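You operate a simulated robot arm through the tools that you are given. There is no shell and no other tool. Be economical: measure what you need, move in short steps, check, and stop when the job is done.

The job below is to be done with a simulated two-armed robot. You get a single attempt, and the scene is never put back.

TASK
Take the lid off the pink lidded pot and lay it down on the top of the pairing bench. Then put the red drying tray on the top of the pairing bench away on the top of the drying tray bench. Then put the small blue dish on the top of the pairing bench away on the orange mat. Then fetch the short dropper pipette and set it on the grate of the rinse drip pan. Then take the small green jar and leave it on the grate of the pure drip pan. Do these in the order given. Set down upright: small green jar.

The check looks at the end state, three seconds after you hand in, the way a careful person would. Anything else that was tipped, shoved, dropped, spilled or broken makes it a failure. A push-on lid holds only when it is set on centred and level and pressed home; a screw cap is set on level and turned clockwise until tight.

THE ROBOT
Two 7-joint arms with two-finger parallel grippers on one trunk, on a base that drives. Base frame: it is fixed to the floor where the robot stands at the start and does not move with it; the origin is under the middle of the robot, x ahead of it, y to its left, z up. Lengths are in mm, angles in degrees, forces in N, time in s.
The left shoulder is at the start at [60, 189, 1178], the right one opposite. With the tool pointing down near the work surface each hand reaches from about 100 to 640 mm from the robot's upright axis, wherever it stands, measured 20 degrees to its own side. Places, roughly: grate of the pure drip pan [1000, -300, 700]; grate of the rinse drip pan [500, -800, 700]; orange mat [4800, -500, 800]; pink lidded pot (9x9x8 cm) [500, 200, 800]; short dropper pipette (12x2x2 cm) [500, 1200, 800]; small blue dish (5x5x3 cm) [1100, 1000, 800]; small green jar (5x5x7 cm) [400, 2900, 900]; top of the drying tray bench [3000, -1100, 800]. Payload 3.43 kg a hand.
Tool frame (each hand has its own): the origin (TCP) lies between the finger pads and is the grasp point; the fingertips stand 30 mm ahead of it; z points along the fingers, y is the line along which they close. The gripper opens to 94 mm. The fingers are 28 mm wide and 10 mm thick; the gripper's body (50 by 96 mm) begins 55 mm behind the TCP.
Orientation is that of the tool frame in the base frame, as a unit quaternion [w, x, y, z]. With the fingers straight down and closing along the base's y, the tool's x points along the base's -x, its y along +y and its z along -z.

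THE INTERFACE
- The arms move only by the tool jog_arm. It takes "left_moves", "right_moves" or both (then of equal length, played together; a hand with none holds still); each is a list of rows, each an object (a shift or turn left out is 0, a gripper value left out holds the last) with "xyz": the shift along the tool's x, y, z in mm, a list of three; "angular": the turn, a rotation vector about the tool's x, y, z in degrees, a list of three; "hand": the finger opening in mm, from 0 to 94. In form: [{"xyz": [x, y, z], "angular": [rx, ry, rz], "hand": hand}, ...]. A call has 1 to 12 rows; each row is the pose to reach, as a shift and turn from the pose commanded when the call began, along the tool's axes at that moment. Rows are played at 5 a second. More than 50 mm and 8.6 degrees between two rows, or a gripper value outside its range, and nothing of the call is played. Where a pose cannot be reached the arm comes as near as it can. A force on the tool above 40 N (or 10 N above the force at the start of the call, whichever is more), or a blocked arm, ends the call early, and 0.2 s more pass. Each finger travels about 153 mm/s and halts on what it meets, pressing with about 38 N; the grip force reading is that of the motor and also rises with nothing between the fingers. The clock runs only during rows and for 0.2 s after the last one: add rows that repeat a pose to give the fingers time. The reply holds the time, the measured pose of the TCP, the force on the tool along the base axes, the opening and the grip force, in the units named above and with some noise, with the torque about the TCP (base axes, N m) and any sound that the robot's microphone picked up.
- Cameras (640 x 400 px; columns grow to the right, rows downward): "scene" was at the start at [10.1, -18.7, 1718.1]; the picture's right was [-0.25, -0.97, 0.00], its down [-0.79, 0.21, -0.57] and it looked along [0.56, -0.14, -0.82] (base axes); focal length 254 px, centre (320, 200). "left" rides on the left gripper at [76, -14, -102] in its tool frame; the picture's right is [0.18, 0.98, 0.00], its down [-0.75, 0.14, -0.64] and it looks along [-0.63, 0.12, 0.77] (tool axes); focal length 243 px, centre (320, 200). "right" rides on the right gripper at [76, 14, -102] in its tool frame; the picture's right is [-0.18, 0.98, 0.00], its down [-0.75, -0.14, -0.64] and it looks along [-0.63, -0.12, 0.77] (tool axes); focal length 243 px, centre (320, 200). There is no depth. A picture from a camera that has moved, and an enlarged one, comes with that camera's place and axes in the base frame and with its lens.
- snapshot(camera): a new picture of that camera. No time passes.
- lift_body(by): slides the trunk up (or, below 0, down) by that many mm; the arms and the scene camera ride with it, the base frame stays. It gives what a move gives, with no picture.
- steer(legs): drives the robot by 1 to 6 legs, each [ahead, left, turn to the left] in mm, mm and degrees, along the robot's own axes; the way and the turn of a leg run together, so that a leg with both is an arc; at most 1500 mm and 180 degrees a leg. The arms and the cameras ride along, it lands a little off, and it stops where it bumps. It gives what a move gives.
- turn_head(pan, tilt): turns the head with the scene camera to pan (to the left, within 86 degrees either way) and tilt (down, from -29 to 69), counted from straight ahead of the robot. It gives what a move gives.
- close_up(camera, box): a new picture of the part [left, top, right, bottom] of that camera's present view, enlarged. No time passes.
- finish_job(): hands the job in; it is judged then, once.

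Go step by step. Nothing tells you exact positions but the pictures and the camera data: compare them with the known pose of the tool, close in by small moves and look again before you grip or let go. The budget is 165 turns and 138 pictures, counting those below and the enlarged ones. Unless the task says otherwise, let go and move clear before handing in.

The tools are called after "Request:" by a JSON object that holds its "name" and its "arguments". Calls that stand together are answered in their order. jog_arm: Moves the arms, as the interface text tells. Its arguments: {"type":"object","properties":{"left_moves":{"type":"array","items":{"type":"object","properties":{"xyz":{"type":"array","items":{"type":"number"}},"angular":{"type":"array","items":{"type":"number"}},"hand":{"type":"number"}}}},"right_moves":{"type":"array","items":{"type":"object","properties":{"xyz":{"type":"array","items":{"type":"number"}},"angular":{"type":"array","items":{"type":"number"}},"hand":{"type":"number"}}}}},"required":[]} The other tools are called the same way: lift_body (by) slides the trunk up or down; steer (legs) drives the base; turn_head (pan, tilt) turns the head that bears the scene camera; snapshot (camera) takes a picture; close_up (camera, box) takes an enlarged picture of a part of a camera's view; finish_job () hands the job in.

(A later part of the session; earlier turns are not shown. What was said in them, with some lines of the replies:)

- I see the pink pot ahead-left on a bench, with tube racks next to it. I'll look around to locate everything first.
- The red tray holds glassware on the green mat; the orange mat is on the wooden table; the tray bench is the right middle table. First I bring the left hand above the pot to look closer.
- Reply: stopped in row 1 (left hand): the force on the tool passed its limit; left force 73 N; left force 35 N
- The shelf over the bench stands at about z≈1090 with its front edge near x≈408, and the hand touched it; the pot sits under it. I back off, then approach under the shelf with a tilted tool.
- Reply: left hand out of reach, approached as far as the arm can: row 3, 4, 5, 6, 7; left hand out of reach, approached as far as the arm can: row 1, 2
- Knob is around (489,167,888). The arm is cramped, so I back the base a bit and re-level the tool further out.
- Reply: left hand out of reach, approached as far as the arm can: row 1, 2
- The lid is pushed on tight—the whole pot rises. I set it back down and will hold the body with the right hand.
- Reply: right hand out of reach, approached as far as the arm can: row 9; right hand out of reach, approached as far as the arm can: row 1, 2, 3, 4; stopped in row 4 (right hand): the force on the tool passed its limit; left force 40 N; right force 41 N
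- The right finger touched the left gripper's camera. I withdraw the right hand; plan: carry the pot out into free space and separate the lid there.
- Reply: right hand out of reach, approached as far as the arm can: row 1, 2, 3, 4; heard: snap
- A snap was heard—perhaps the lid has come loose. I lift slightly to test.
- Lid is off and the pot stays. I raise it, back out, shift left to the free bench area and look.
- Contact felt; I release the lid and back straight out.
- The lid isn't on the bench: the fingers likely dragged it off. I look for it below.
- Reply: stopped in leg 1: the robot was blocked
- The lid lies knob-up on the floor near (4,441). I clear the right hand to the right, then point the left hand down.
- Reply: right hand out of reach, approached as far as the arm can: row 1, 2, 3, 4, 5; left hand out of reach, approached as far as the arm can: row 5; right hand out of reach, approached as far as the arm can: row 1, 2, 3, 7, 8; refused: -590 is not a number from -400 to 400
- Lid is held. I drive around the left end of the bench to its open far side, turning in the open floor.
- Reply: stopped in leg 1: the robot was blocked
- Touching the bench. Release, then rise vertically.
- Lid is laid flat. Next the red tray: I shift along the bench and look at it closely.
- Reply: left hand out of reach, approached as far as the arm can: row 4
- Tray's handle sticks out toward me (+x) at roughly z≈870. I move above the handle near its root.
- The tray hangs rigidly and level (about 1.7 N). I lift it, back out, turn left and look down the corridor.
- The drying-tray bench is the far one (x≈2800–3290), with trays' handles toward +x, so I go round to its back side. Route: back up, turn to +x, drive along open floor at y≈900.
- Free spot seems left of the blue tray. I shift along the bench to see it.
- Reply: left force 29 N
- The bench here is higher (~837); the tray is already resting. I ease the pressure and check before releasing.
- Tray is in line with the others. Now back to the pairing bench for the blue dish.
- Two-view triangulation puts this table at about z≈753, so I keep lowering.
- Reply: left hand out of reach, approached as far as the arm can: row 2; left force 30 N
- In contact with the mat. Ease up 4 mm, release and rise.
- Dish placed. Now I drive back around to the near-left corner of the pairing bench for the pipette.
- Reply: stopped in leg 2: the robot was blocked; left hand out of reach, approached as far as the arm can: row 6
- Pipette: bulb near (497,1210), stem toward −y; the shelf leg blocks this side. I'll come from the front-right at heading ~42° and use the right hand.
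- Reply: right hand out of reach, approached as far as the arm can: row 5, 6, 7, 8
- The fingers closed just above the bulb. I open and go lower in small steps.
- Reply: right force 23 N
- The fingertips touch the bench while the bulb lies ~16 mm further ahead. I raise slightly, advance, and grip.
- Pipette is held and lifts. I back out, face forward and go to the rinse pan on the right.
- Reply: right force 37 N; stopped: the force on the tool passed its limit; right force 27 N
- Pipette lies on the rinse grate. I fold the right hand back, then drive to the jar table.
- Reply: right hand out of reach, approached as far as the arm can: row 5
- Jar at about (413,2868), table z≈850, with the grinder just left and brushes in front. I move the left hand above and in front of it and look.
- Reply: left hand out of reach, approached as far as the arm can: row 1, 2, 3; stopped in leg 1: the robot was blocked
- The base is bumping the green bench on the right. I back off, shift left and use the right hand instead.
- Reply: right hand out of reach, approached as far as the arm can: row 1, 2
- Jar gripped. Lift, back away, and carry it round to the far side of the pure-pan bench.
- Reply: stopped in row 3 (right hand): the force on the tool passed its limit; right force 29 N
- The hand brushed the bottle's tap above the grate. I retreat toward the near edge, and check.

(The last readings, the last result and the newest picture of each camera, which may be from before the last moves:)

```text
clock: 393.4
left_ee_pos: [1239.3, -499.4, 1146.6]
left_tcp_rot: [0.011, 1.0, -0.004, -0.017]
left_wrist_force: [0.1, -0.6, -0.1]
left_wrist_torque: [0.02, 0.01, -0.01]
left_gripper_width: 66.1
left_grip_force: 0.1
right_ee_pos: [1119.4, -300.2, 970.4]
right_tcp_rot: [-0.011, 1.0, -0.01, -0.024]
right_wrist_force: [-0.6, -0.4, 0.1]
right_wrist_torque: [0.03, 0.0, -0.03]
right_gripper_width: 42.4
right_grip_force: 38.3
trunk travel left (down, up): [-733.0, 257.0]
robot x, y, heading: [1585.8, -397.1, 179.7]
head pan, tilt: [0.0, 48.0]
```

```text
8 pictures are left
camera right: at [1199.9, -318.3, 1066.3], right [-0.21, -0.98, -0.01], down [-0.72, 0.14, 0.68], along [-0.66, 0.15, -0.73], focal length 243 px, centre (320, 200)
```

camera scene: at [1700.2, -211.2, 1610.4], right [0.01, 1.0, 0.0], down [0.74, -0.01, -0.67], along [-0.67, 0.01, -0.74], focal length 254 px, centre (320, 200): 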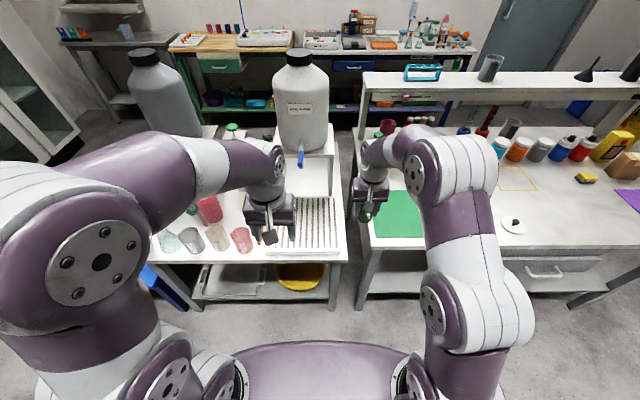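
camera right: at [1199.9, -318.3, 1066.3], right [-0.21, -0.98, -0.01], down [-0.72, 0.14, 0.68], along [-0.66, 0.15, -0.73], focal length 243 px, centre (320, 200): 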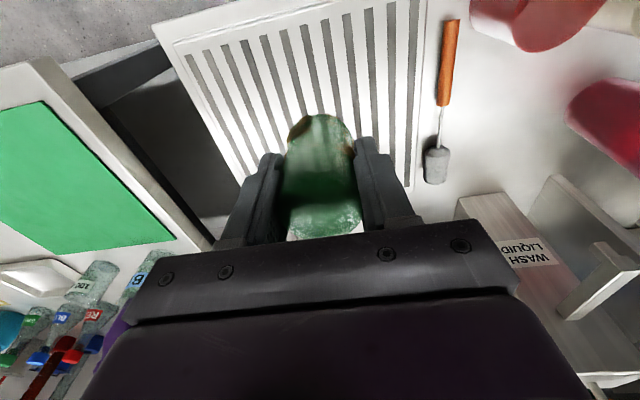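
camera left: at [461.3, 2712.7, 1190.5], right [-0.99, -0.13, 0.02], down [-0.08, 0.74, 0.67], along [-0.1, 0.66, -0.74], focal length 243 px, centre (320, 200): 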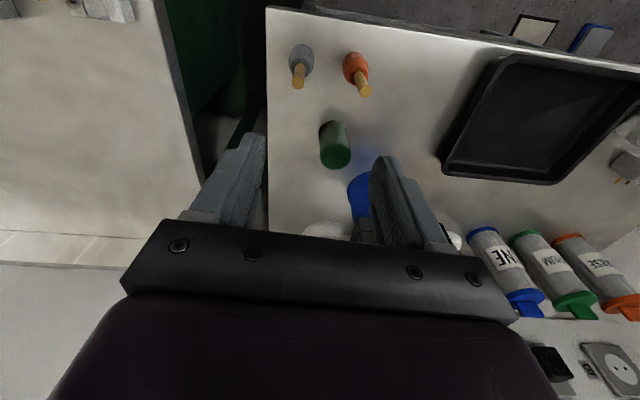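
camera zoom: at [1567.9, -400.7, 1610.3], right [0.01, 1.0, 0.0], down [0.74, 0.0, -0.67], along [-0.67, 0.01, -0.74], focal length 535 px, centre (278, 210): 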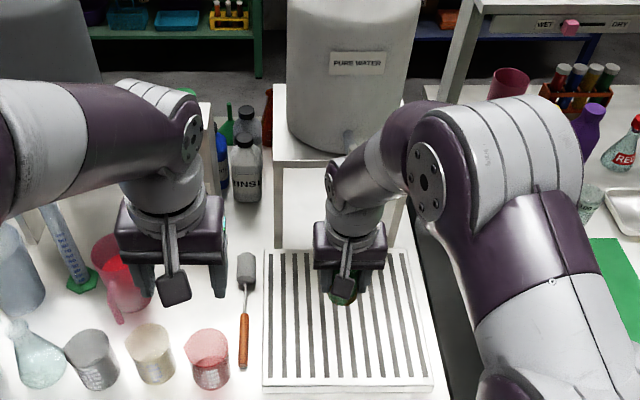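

Request:
{"name": "jog_arm", "arguments": {"right_moves": [{"xyz": [0, 0, 40]}, {"xyz": [0, 0, 80]}, {"xyz": [0, 0, 120]}, {"xyz": [0, 0, 150]}]}}

Request:
{"name": "snapshot", "arguments": {"camera": "right"}}

```text
clock: 394.4
left_ee_pos: [1240.0, -498.0, 1145.5]
left_tcp_rot: [0.011, 1.0, -0.004, -0.017]
left_wrist_force: [0.3, -0.2, -1.3]
left_wrist_torque: [0.0, 0.01, 0.0]
left_gripper_width: 66.2
left_grip_force: 0.1
right_ee_pos: [1112.3, -294.6, 821.0]
right_tcp_rot: [-0.01, 1.0, -0.01, -0.024]
right_wrist_force: [-0.6, -0.1, -0.3]
right_wrist_torque: [0.0, 0.0, 0.01]
right_gripper_width: 42.2
right_grip_force: 38.2
trunk travel left (down, up): [-733.0, 257.0]
robot x, y, heading: [1586.8, -396.6, 179.5]
head pan, tilt: [0.0, 48.0]
```

```text
7 pictures are left
camera right: at [1192.9, -313.7, 916.3], right [-0.21, -0.98, -0.01], down [-0.72, 0.14, 0.68], along [-0.66, 0.15, -0.73], focal length 243 px, centre (320, 200)
```

right: 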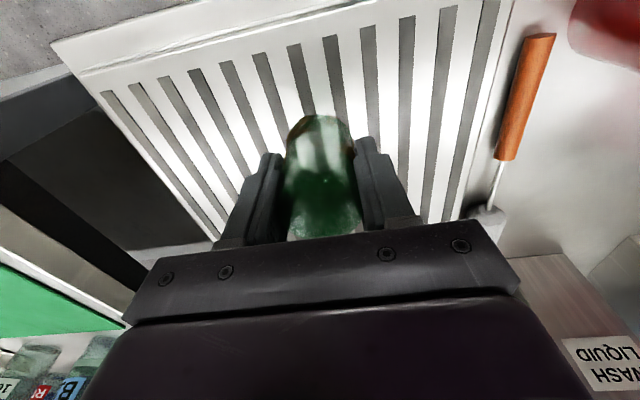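

Request:
{"name": "jog_arm", "arguments": {"right_moves": [{"xyz": [0, 0, 10]}, {"xyz": [0, 0, 18]}, {"xyz": [0, 0, 22]}, {"xyz": [0, 0, 22]}]}}

Request:
{"name": "jog_arm", "arguments": {"right_moves": [{"xyz": [0, 0, 4]}, {"xyz": [0, 0, 8]}, {"xyz": [0, 0, 8]}]}}

Request:
{"name": "jog_arm", "arguments": {"right_moves": [{"xyz": [0, 0, 3]}, {"xyz": [0, 0, 5]}, {"xyz": [0, 0, 5]}]}}

```text
clock: 395.4
left_ee_pos: [1240.9, -496.9, 1147.3]
left_tcp_rot: [0.011, 1.0, -0.003, -0.018]
left_wrist_force: [0.5, -0.2, 0.1]
left_wrist_torque: [-0.01, 0.02, -0.03]
left_gripper_width: 66.1
left_grip_force: 0.1
right_ee_pos: [1111.9, -295.4, 798.0]
right_tcp_rot: [-0.01, 1.0, -0.011, -0.025]
right_wrist_force: [-0.6, 0.6, 0.0]
right_wrist_torque: [0.0, -0.01, 0.0]
right_gripper_width: 42.1
right_grip_force: 38.1
trunk travel left (down, up): [-733.0, 257.0]
robot x, y, heading: [1587.8, -400.1, 179.6]
head pan, tilt: [0.0, 48.0]
```

```text
clock: 396.2
left_ee_pos: [1240.9, -496.8, 1147.0]
left_tcp_rot: [0.012, 1.0, -0.003, -0.019]
left_wrist_force: [-0.1, 0.3, -0.9]
left_wrist_torque: [0.0, 0.0, 0.01]
left_gripper_width: 66.0
left_grip_force: 0.0
right_ee_pos: [1110.3, -295.3, 790.9]
right_tcp_rot: [-0.01, 1.0, -0.01, -0.025]
right_wrist_force: [0.7, 0.3, 0.5]
right_wrist_torque: [-0.01, 0.0, 0.0]
right_gripper_width: 42.1
right_grip_force: 37.9
trunk travel left (down, up): [-733.0, 257.0]
robot x, y, heading: [1586.5, -395.9, 179.5]
head pan, tilt: [0.0, 48.0]
```

```text
clock: 397.0
left_ee_pos: [1240.2, -496.9, 1145.9]
left_tcp_rot: [0.012, 1.0, -0.004, -0.017]
left_wrist_force: [-0.1, -0.7, 0.5]
left_wrist_torque: [0.0, -0.01, 0.03]
left_gripper_width: 65.8
left_grip_force: 0.0
right_ee_pos: [1110.3, -294.6, 784.7]
right_tcp_rot: [-0.009, 1.0, -0.01, -0.024]
right_wrist_force: [-0.1, -0.9, -0.7]
right_wrist_torque: [-0.01, 0.03, -0.02]
right_gripper_width: 42.0
right_grip_force: 37.6
trunk travel left (down, up): [-733.0, 257.0]
robot x, y, heading: [1585.8, -399.3, 179.6]
head pan, tilt: [0.0, 48.0]
```

Request:
{"name": "jog_arm", "arguments": {"right_moves": [{"xyz": [0, 0, 3]}, {"xyz": [0, 0, 5]}, {"xyz": [0, 0, 5]}]}}

Request:
{"name": "jog_arm", "arguments": {"right_moves": [{"xyz": [0, 0, 3]}, {"xyz": [0, 0, 4]}, {"xyz": [0, 0, 4]}]}}

Request:
{"name": "close_up", "arguments": {"camera": "right", "box": [200, 60, 440, 230]}}

```text
clock: 397.8
left_ee_pos: [1240.1, -498.1, 1146.3]
left_tcp_rot: [0.011, 1.0, -0.003, -0.017]
left_wrist_force: [0.2, 0.4, 0.0]
left_wrist_torque: [0.0, 0.01, -0.04]
left_gripper_width: 66.0
left_grip_force: 0.1
right_ee_pos: [1110.3, -296.3, 779.6]
right_tcp_rot: [-0.009, 1.0, -0.01, -0.024]
right_wrist_force: [0.8, 0.0, -0.5]
right_wrist_torque: [0.02, 0.0, -0.01]
right_gripper_width: 41.8
right_grip_force: 37.3
trunk travel left (down, up): [-733.0, 257.0]
robot x, y, heading: [1587.3, -398.5, 179.8]
head pan, tilt: [0.0, 48.0]
```

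```text
clock: 398.6
left_ee_pos: [1241.7, -497.7, 1146.8]
left_tcp_rot: [0.011, 1.0, -0.003, -0.018]
left_wrist_force: [-0.5, 0.1, -0.8]
left_wrist_torque: [0.03, -0.05, 0.02]
left_gripper_width: 65.7
left_grip_force: 0.1
right_ee_pos: [1109.8, -294.9, 777.8]
right_tcp_rot: [-0.01, 1.0, -0.01, -0.027]
right_wrist_force: [-0.3, 1.5, 12.9]
right_wrist_torque: [-0.03, -0.19, 0.05]
right_gripper_width: 42.1
right_grip_force: 37.8
trunk travel left (down, up): [-733.0, 257.0]
robot x, y, heading: [1587.4, -397.9, 179.7]
head pan, tilt: [0.0, 48.0]
```

```text
2.35 times, centred on (320, 145) of right
camera zoom: at [1190.4, -313.7, 873.7], right [-0.21, -0.98, -0.01], down [-0.72, 0.14, 0.68], along [-0.67, 0.15, -0.73], focal length 571 px, centre (320, 329)
```

zoom: 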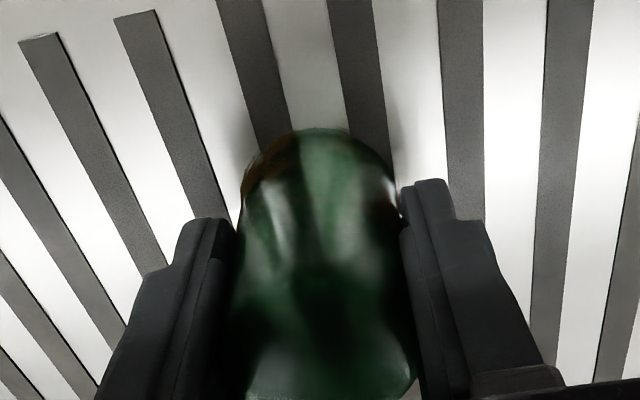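

Contact on the grate felt (13 N). I ease 2 mm, open gently and rise straight up.

Request:
{"name": "jog_arm", "arguments": {"right_moves": [{"xyz": [0, 0, -2]}, {"xyz": [0, 0, -2], "hand": 50}, {"xyz": [0, 0, -2], "hand": 60}, {"xyz": [0, 0, -2], "hand": 70}, {"xyz": [2, 0, -40]}, {"xyz": [5, 0, -85]}, {"xyz": [15, 0, -125]}]}}

Request:
{"name": "snapshot", "arguments": {"camera": "right"}}

```text
clock: 400.2
left_ee_pos: [1241.9, -497.3, 1146.5]
left_tcp_rot: [0.011, 1.0, -0.003, -0.018]
left_wrist_force: [1.0, -0.2, 0.4]
left_wrist_torque: [0.0, 0.0, -0.01]
left_gripper_width: 66.0
left_grip_force: 0.0
right_ee_pos: [1131.4, -297.3, 900.2]
right_tcp_rot: [-0.009, 1.0, -0.011, -0.025]
right_wrist_force: [0.6, -0.4, 0.1]
right_wrist_torque: [0.05, 0.0, -0.01]
right_gripper_width: 70.0
right_grip_force: 0.1
trunk travel left (down, up): [-733.0, 257.0]
robot x, y, heading: [1586.4, -394.3, 179.7]
head pan, tilt: [0.0, 48.0]
```

```text
5 pictures are left
camera right: at [1212.2, -316.0, 997.1], right [-0.21, -0.98, -0.01], down [-0.72, 0.14, 0.68], along [-0.67, 0.15, -0.73], focal length 243 px, centre (320, 200)
```

right: 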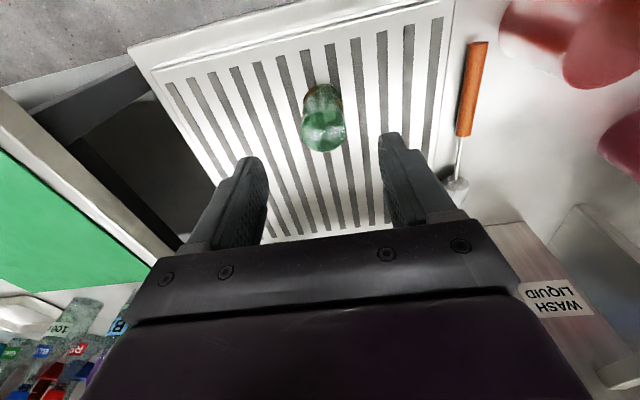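

Jar stands upright on the pure grate. I raise and back clear, then take a final look.

Request:
{"name": "jog_arm", "arguments": {"right_moves": [{"xyz": [10, 0, -45]}, {"xyz": [20, 0, -90]}, {"xyz": [30, 0, -130]}]}}

Request:
{"name": "steer", "arguments": {"legs": [[-200, 0, 0]]}}

Request:
{"name": "turn_head", "arguments": {"pan": -12, "tilt": 35}}

Request:
{"name": "snapshot", "arguments": {"camera": "scene"}}

```text
clock: 401.0
left_ee_pos: [1241.9, -497.8, 1146.8]
left_tcp_rot: [0.012, 1.0, -0.004, -0.018]
left_wrist_force: [0.2, -0.3, 0.3]
left_wrist_torque: [0.0, 0.02, 0.02]
left_gripper_width: 66.0
left_grip_force: 0.1
right_ee_pos: [1169.7, -301.3, 1029.0]
right_tcp_rot: [-0.01, 1.0, -0.01, -0.025]
right_wrist_force: [0.3, 0.9, -0.3]
right_wrist_torque: [-0.01, 0.0, 0.03]
right_gripper_width: 69.9
right_grip_force: 0.1
trunk travel left (down, up): [-733.0, 257.0]
robot x, y, heading: [1588.4, -396.6, 179.5]
head pan, tilt: [0.0, 48.0]
```

```text
clock: 402.6
left_ee_pos: [1441.4, -498.2, 1146.9]
left_tcp_rot: [0.011, 1.0, -0.004, -0.018]
left_wrist_force: [0.0, 0.3, -0.4]
left_wrist_torque: [0.01, 0.01, 0.01]
left_gripper_width: 66.0
left_grip_force: 0.1
right_ee_pos: [1368.2, -301.8, 1027.1]
right_tcp_rot: [-0.01, 1.0, -0.011, -0.025]
right_wrist_force: [-0.6, 0.1, -0.9]
right_wrist_torque: [-0.01, -0.03, -0.01]
right_gripper_width: 69.8
right_grip_force: 0.0
trunk travel left (down, up): [-733.0, 257.0]
robot x, y, heading: [1787.8, -402.0, 179.8]
head pan, tilt: [0.0, 48.0]
```

```text
clock: 403.4
left_ee_pos: [1442.3, -498.5, 1145.8]
left_tcp_rot: [0.011, 1.0, -0.004, -0.019]
left_wrist_force: [0.0, -0.5, 0.2]
left_wrist_torque: [-0.01, 0.01, -0.03]
left_gripper_width: 66.1
left_grip_force: 0.1
right_ee_pos: [1367.7, -302.5, 1027.4]
right_tcp_rot: [-0.009, 1.0, -0.011, -0.024]
right_wrist_force: [0.2, -0.2, 0.2]
right_wrist_torque: [0.03, 0.02, 0.0]
right_gripper_width: 69.8
right_grip_force: 0.0
trunk travel left (down, up): [-733.0, 257.0]
robot x, y, heading: [1789.4, -399.0, 179.7]
head pan, tilt: [-12.0, 35.0]
```

```text
4 pictures are left
camera scene: at [1762.1, -382.2, 1629.3], right [0.21, 0.98, 0.0], down [0.56, -0.12, -0.82], along [-0.8, 0.17, -0.57], focal length 254 px, centre (320, 200)
```

scene: 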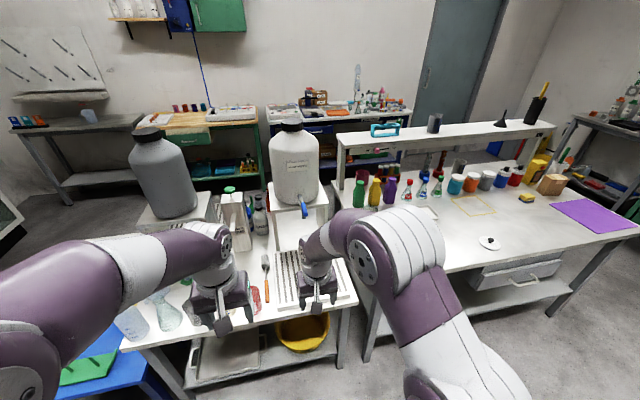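

Lid, bench items and bottles all stand in place, and both hands are empty and clear, so I hand in.

Request:
{"name": "finish_job", "arguments": {}}

```text
The job is handed in.
```

I've handed the job in. All five steps were done in the order given, and the small green jar is standing upright on the pure grate. Three slips happened along the way:

- **Lid:** it fell to the floor on the first try at setting it down. I picked it up and laid it flat on the open side of the pairing bench.
- **Pure bottle tap:** the hand bumped it lightly. The bottle is still upright.
- **Base:** it was stopped several times by something in its way, at least once apparently by the green bench. I saw nothing moved.
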